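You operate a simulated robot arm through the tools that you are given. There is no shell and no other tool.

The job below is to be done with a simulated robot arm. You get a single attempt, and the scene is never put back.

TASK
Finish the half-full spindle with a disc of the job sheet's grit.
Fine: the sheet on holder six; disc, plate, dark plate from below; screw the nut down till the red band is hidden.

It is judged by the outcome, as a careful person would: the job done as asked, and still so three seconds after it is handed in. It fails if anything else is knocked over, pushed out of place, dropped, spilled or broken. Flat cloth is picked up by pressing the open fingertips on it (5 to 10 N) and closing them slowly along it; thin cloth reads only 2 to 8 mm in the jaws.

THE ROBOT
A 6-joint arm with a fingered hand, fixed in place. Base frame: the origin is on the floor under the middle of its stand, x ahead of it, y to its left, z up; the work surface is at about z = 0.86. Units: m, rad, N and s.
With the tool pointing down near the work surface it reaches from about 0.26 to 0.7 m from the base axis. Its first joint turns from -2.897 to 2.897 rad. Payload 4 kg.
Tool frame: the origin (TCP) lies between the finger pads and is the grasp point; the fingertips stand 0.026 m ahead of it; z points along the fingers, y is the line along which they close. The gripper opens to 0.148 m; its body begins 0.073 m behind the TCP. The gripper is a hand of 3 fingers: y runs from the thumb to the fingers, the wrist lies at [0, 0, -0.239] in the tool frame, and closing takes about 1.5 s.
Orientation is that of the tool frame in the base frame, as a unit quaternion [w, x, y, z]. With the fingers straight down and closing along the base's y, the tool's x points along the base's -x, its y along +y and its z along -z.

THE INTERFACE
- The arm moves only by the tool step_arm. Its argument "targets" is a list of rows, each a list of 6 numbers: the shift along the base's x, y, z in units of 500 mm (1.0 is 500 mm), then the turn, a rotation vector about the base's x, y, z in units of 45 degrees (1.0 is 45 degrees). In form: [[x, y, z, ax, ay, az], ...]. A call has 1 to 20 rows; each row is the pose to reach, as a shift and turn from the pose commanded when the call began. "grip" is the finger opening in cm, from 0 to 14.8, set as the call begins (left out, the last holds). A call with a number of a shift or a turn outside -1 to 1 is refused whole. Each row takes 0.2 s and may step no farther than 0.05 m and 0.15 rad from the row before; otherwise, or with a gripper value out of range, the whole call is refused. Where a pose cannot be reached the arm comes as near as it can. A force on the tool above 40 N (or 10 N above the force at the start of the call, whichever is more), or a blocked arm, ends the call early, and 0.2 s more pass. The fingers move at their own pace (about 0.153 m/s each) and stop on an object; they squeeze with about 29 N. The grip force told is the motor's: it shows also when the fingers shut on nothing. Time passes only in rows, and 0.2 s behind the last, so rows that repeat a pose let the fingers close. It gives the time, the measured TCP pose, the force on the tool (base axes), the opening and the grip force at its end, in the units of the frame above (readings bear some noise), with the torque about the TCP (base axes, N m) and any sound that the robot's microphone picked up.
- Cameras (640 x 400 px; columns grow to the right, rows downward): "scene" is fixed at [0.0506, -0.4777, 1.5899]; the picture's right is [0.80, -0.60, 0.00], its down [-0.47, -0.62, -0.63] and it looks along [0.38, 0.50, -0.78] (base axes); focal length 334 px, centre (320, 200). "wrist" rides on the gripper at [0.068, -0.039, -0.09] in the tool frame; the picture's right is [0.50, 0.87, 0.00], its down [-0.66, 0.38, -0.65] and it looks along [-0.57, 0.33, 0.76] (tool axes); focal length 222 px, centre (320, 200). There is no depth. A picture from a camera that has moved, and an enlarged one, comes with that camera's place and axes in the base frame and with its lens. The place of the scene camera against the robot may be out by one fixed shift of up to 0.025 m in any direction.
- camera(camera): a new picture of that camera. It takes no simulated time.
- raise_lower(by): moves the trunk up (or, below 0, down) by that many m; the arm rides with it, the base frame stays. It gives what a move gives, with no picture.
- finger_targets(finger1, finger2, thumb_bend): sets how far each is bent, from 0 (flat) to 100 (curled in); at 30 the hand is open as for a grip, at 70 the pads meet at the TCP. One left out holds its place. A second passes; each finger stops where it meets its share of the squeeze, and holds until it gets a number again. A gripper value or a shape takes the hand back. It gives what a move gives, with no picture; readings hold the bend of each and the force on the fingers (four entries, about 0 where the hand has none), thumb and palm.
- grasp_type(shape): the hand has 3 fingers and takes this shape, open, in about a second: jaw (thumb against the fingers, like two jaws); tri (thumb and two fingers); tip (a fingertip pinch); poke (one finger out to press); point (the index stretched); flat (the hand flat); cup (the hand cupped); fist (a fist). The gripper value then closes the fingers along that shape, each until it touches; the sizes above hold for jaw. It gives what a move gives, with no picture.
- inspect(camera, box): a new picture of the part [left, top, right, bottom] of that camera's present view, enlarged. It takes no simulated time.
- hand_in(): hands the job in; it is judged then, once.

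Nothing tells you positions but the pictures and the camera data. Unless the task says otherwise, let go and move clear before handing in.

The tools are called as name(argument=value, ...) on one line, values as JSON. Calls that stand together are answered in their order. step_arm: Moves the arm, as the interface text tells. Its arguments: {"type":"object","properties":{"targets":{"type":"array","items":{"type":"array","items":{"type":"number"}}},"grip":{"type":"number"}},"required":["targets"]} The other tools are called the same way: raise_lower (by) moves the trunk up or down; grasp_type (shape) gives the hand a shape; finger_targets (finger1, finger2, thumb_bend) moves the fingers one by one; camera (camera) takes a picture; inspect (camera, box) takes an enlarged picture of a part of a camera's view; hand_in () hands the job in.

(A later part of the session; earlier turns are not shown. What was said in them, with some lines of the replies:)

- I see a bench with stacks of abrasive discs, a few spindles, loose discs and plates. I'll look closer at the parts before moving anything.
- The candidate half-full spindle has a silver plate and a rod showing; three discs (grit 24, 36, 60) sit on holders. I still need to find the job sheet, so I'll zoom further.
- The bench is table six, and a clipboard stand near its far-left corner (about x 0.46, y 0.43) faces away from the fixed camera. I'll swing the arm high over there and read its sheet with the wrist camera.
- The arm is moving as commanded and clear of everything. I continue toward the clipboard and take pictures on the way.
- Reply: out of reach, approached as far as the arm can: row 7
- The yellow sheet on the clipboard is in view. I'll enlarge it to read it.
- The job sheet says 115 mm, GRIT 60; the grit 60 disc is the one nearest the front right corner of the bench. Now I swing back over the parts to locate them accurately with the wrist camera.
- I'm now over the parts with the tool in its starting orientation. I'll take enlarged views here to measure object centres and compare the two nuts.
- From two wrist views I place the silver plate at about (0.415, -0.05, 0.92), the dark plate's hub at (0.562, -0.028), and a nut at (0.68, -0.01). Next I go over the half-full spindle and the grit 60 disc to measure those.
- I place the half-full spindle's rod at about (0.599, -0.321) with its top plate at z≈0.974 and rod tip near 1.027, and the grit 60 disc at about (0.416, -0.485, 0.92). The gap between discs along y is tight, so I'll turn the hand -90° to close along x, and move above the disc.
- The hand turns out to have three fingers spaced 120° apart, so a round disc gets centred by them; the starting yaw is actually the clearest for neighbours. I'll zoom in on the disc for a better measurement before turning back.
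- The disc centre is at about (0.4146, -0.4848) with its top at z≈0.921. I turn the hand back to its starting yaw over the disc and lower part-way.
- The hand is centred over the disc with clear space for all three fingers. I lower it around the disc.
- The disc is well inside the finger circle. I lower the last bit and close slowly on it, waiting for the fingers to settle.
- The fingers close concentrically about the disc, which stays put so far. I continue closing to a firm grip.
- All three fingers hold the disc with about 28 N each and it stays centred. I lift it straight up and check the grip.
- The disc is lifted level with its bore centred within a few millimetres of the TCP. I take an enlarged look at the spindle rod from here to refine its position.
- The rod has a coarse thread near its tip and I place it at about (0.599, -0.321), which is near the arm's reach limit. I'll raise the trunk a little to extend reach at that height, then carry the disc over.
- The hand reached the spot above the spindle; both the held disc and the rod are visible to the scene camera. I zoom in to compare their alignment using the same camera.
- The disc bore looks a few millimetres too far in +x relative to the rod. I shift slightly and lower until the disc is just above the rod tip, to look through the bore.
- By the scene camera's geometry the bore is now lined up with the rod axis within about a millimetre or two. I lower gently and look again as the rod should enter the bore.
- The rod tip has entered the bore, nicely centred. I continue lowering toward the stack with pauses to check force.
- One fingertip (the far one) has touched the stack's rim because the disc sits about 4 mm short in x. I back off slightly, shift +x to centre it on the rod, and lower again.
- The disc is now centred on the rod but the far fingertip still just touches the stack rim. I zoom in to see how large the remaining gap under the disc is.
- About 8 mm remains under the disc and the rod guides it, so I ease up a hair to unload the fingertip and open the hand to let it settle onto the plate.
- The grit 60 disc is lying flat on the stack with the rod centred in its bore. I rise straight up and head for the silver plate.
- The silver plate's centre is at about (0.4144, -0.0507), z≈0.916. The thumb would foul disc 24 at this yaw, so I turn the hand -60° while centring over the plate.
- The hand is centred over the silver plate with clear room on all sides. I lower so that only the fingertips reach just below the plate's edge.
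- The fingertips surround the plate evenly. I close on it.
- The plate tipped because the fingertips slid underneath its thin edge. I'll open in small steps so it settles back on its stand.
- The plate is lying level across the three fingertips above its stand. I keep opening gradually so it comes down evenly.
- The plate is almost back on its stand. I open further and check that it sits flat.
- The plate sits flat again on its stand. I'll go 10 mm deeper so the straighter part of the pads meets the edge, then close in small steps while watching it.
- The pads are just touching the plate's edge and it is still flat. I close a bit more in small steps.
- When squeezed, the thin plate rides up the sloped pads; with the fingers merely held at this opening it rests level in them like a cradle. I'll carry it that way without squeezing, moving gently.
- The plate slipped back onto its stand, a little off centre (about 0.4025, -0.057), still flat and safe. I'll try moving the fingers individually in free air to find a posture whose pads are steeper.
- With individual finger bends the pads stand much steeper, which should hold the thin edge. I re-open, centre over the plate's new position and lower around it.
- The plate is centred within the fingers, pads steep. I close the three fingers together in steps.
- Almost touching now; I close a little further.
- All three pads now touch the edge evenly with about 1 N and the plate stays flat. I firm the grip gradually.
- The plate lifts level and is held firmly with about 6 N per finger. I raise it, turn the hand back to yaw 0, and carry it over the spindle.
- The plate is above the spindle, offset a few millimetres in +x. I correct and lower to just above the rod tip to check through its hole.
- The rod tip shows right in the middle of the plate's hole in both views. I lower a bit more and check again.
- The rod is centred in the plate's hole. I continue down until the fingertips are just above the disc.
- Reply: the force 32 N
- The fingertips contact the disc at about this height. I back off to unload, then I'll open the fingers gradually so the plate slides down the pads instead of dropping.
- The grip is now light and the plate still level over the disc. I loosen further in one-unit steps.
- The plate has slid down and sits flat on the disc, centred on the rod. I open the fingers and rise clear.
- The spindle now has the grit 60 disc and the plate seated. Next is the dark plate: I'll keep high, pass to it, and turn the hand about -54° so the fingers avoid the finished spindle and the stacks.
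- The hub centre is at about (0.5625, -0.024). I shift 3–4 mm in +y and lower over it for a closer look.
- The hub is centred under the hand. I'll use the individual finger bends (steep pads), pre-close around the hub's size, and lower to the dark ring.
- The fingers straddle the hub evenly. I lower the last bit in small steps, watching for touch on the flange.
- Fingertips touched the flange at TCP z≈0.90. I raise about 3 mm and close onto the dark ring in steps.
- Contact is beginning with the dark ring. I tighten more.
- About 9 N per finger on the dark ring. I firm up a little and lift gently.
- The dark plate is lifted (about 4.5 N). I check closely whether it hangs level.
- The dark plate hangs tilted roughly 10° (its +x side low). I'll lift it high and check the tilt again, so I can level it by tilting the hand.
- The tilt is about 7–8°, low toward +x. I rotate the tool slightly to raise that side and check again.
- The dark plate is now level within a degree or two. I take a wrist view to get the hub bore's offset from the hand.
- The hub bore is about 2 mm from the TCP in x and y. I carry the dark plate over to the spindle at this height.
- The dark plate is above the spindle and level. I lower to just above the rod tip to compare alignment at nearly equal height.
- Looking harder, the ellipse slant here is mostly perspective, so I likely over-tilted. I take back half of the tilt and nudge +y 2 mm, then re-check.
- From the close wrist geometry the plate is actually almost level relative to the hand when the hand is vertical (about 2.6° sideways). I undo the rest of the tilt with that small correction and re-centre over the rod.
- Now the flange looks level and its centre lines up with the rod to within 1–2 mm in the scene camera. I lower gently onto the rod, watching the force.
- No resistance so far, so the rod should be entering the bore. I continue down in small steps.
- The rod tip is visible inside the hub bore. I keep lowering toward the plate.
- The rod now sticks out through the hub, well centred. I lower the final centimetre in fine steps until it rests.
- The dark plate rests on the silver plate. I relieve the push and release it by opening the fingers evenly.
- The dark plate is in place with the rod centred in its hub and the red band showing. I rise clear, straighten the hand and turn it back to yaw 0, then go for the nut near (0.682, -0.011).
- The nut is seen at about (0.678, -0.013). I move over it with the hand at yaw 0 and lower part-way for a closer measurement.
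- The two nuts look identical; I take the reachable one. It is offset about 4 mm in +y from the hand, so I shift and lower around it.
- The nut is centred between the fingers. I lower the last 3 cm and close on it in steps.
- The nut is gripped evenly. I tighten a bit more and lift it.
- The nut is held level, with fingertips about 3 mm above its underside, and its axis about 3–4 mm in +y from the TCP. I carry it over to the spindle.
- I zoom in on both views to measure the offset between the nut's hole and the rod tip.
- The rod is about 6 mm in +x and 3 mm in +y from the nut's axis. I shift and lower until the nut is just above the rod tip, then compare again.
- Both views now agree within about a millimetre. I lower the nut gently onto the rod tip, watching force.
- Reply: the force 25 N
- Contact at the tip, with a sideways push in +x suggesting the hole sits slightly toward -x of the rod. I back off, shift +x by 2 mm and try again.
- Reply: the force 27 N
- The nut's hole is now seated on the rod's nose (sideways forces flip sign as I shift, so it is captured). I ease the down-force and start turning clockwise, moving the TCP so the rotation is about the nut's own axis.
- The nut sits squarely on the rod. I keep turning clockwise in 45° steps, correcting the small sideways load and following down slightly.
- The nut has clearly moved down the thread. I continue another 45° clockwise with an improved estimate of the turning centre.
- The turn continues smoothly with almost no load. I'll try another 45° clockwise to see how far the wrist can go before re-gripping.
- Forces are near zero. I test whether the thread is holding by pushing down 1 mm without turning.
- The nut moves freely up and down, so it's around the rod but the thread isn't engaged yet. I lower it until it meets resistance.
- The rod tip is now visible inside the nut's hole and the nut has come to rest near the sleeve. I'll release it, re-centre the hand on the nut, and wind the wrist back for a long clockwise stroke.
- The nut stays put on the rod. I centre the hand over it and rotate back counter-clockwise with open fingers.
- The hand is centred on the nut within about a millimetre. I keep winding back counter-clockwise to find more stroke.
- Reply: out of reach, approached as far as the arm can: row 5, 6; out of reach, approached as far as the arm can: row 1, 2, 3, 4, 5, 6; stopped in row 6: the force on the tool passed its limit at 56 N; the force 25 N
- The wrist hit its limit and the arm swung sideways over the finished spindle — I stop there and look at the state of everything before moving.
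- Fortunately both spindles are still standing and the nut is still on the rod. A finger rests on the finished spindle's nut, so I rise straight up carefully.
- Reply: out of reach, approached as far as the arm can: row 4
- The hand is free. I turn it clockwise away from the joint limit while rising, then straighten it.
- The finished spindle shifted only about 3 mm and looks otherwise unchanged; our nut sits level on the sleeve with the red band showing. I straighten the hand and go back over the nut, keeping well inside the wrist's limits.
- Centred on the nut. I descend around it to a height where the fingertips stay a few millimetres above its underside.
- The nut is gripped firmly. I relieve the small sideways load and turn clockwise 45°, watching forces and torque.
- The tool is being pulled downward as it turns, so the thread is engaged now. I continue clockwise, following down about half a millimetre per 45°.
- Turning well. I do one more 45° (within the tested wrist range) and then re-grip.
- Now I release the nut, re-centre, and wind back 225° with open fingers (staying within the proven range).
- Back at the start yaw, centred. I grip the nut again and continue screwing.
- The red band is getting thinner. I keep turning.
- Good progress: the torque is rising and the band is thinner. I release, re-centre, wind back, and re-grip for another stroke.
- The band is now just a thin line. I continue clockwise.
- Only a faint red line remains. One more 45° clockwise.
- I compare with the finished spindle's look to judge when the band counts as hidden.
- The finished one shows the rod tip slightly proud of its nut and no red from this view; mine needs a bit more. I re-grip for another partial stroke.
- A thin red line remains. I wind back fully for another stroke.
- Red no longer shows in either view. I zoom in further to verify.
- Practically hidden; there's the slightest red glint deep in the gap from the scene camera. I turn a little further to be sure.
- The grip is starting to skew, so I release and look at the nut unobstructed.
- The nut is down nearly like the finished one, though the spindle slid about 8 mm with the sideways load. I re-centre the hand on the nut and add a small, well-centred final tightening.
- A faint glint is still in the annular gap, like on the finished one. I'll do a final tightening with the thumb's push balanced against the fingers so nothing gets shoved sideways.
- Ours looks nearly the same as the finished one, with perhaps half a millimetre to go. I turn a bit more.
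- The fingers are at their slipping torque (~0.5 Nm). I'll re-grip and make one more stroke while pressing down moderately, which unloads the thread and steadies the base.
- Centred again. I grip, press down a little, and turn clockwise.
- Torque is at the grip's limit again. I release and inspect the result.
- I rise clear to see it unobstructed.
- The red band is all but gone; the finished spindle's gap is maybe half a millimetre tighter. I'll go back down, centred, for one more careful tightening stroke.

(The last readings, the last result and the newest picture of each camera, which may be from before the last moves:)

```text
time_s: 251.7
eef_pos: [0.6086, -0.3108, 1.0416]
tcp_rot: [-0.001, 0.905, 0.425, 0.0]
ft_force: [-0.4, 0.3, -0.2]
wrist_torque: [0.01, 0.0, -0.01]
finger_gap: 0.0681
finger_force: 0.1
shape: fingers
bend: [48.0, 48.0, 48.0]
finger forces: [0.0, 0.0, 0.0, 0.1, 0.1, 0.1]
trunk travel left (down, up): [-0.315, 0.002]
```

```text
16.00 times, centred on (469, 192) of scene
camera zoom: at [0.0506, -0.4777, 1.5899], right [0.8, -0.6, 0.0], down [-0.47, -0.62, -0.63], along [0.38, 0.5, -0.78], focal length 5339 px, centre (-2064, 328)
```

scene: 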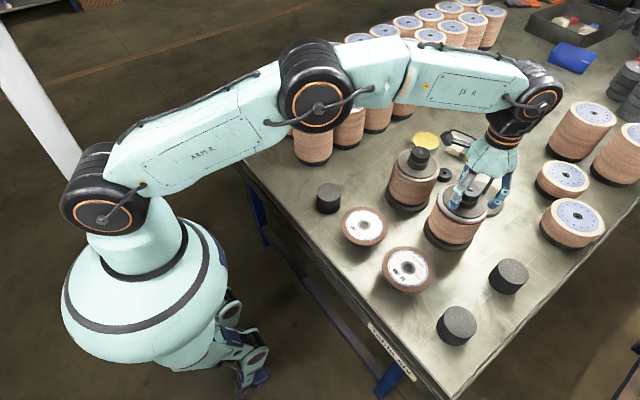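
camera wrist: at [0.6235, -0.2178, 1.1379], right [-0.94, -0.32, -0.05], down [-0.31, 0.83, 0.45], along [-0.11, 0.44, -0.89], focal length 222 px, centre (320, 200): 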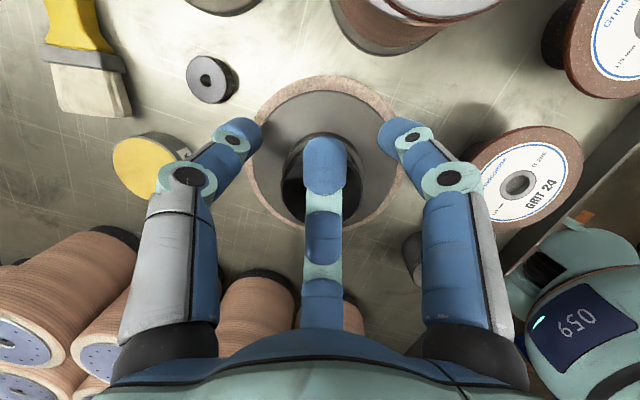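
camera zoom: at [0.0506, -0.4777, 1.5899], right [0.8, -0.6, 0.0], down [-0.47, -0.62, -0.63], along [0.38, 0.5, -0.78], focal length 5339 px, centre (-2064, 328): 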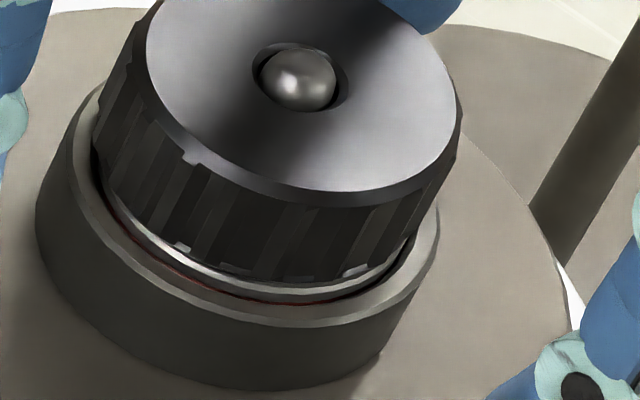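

The gap now matches the finished spindle's look, so I stop tightening. I rise straight up and away and check the whole scene.

step_arm(targets=[[0.006, 0.004, 0.005, 0, 0, 0], [0.008, 0.006, 0.03, 0, 0, 0], [0.008, 0.006, 0.08, 0, 0, 0], [0.008, 0.006, 0.14, 0, 0, 0], [0.008, 0.006, 0.2, 0, 0, 0]])

camera(camera="scene")

inspect(camera="scene", box=[400, 130, 530, 260])

camera(camera="wrist")

```text
time_s: 252.9
eef_pos: [0.6124, -0.3073, 1.143]
tcp_rot: [-0.001, 0.905, 0.425, -0.001]
ft_force: [0.0, -0.2, 0.0]
wrist_torque: [0.0, -0.01, -0.03]
finger_gap: 0.0684
finger_force: 0.0
shape: fingers
bend: [48.0, 48.0, 48.0]
finger forces: [0.1, 0.1, 0.0, 0.1, 0.0, 0.0]
trunk travel left (down, up): [-0.315, 0.002]
```

```text
taken
```

scene: 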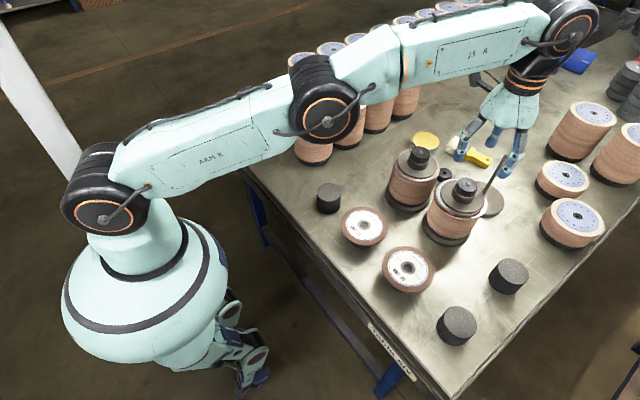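

```text
3.08 times, centred on (465, 195) of scene
camera zoom: at [0.0506, -0.4777, 1.5899], right [0.8, -0.6, 0.0], down [-0.47, -0.62, -0.63], along [0.38, 0.5, -0.78], focal length 1027 px, centre (-126, 215)
```

zoom: 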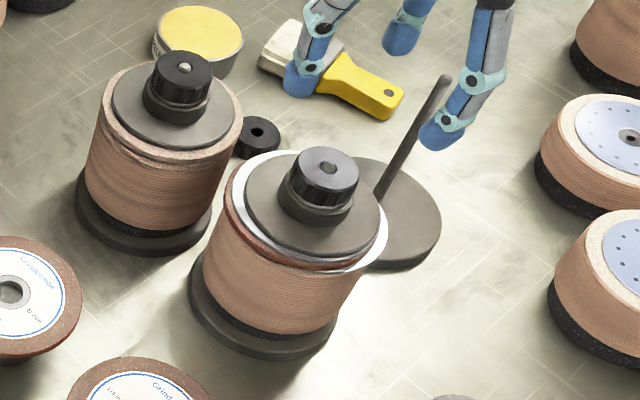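

```text
taken
camera wrist: at [0.6247, -0.2308, 1.2342], right [0.99, -0.17, 0.0], down [-0.13, -0.75, 0.65], along [-0.11, -0.64, -0.76], focal length 222 px, centre (320, 200)
```

wrist: 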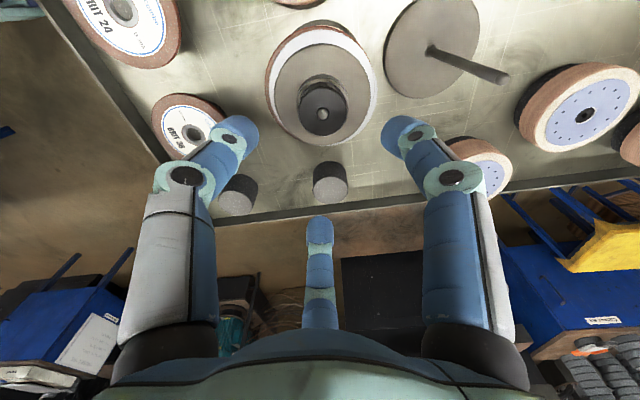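

inspect(camera="wrist", box=[270, 50, 370, 150])

inspect(camera="scene", box=[456, 174, 482, 200])

inspect(camera="scene", box=[425, 170, 495, 250])

```text
4.00 times, centred on (320, 100) of wrist
camera zoom: at [0.6247, -0.2308, 1.2342], right [0.99, -0.17, 0.0], down [-0.13, -0.75, 0.65], along [-0.11, -0.64, -0.76], focal length 888 px, centre (320, 600)
```

zoom: 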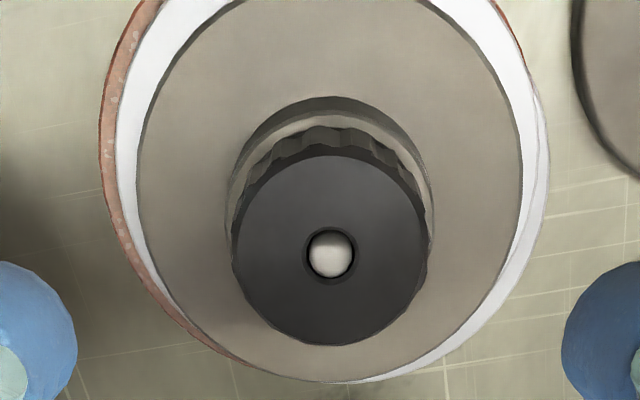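

```text
15.38 times, centred on (469, 187) of scene
camera zoom: at [0.0506, -0.4777, 1.5899], right [0.8, -0.6, 0.0], down [-0.47, -0.62, -0.63], along [0.38, 0.5, -0.78], focal length 5134 px, centre (-1972, 400)
```

zoom: 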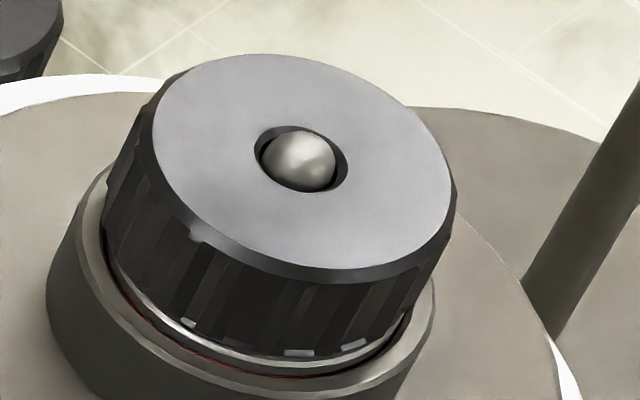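

```text
5.00 times, centred on (460, 210) of scene
camera zoom: at [0.0506, -0.4777, 1.5899], right [0.8, -0.6, 0.0], down [-0.47, -0.62, -0.63], along [0.38, 0.5, -0.78], focal length 1668 px, centre (-380, 150)
```

zoom: 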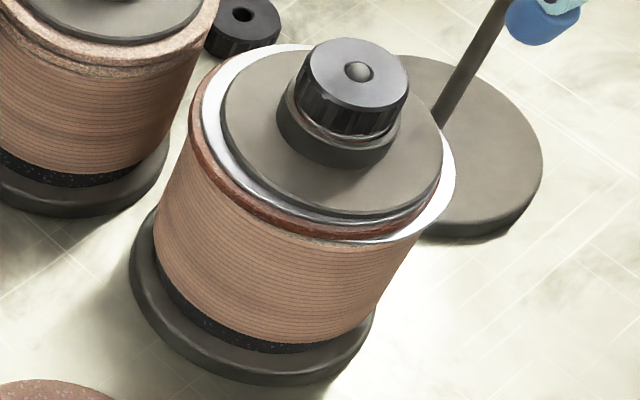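

The stack reads, from below: grit 60 disc, silver plate, dark plate, nut with the red band sunk into the ring like the finished spindle. I move the arm clear and take a last look at the bench.

step_arm(targets=[[-0.02, 0, 0.03, 0, 0, 0], [-0.08, 0.02, 0.05, 0, 0, 0], [-0.16, 0.04, 0.05, 0, 0, 0.1], [-0.24, 0.06, 0.05, 0, 0, 0.2], [-0.32, 0.08, 0.05, 0, 0, 0.3], [-0.4, 0.1, 0.05, 0, 0, 0.4], [-0.46, 0.14, 0.05, 0, 0, 0.5], [-0.5, 0.2, 0.05, 0, 0, 0.6], [-0.5, 0.28, 0.05, 0, 0, 0.7], [-0.5, 0.36, 0.05, 0, 0, 0.8]])

camera(camera="scene")

inspect(camera="scene", box=[320, 120, 540, 270])

inspect(camera="scene", box=[400, 150, 500, 250])

```text
time_s: 255.1
eef_pos: [0.3618, -0.127, 1.1667]
tcp_rot: [-0.001, 0.729, 0.685, 0.0]
ft_force: [-0.7, -0.1, 0.5]
wrist_torque: [0.0, -0.01, 0.01]
finger_gap: 0.0683
finger_force: 0.1
shape: fingers
bend: [48.0, 48.0, 48.0]
finger forces: [0.1, 0.1, 0.0, 0.0, 0.0, 0.0]
trunk travel left (down, up): [-0.315, 0.002]
```

```text
taken
```

scene: 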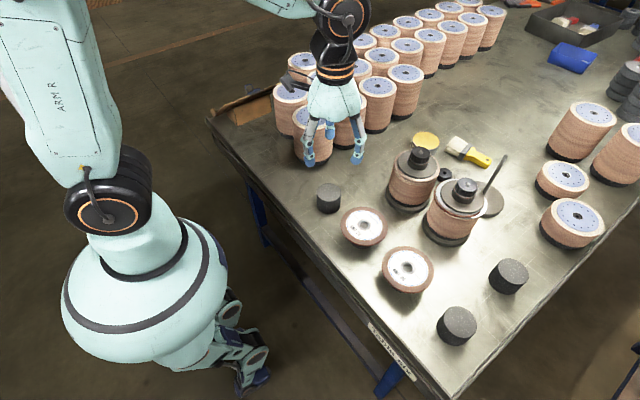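

```text
2.67 times, centred on (430, 195) of scene
camera zoom: at [0.0506, -0.4777, 1.5899], right [0.8, -0.6, 0.0], down [-0.47, -0.62, -0.63], along [0.38, 0.5, -0.78], focal length 890 px, centre (27, 213)
```

zoom: 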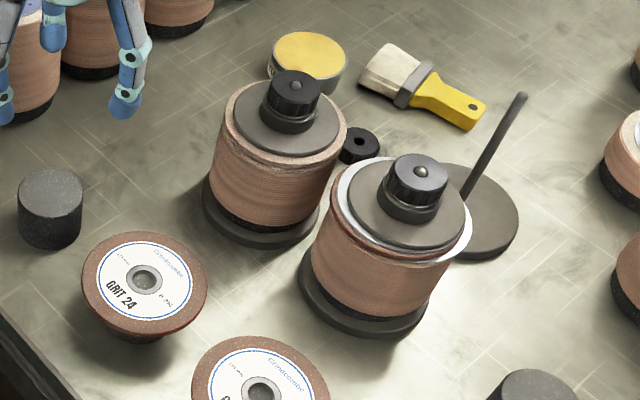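

```text
4.00 times, centred on (450, 200) of scene
camera zoom: at [0.0506, -0.4777, 1.5899], right [0.8, -0.6, 0.0], down [-0.47, -0.62, -0.63], along [0.38, 0.5, -0.78], focal length 1335 px, centre (-200, 200)
```

zoom: 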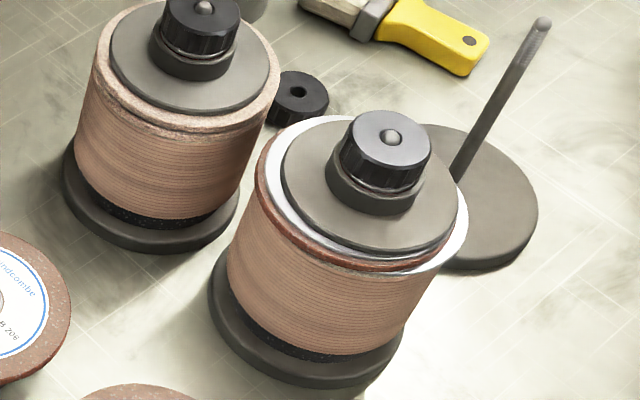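

The bench is tidy: the spindle is complete with its band hidden, the other parts are upright (the finished spindle only shifted about 3 mm), and the hand is clear and empty. I hand the job in.

hand_in()

```text
The job is handed in.
```

The half-full spindle is finished with the grit 60 disc called for on table six's sheet (job J 2396, 115 mm), and I've handed the job in. From below, I added the disc, the silver plate, the dark plate and the nut. The nut is screwed down until the red band has sunk into its ring. A faint red glint is still visible down in the gap, the same as on the spindle that was already finished.

Some things did not go cleanly:

- **Wrist limit:** while I was winding the wrist back, it hit its limit and the hand swung onto the already-finished spindle. That spindle moved about 3 mm; it still stands and its nut looks unchanged.
- **Spindle position:** the spindle I was working on slid about 2 cm across the bench while I tightened the nut. I left it there because pushing it back risked tipping it.
- **Centring:** the dark plate sits a few millimetres off centre on the silver plate below it.
- **Short drops:** the disc fell about 8 mm and the silver plate about 2 cm onto the stack, both guided by the rod. The silver plate had also slipped out of the grip and back onto its stand before I got a good hold.

Nothing else was knocked over or visibly moved.
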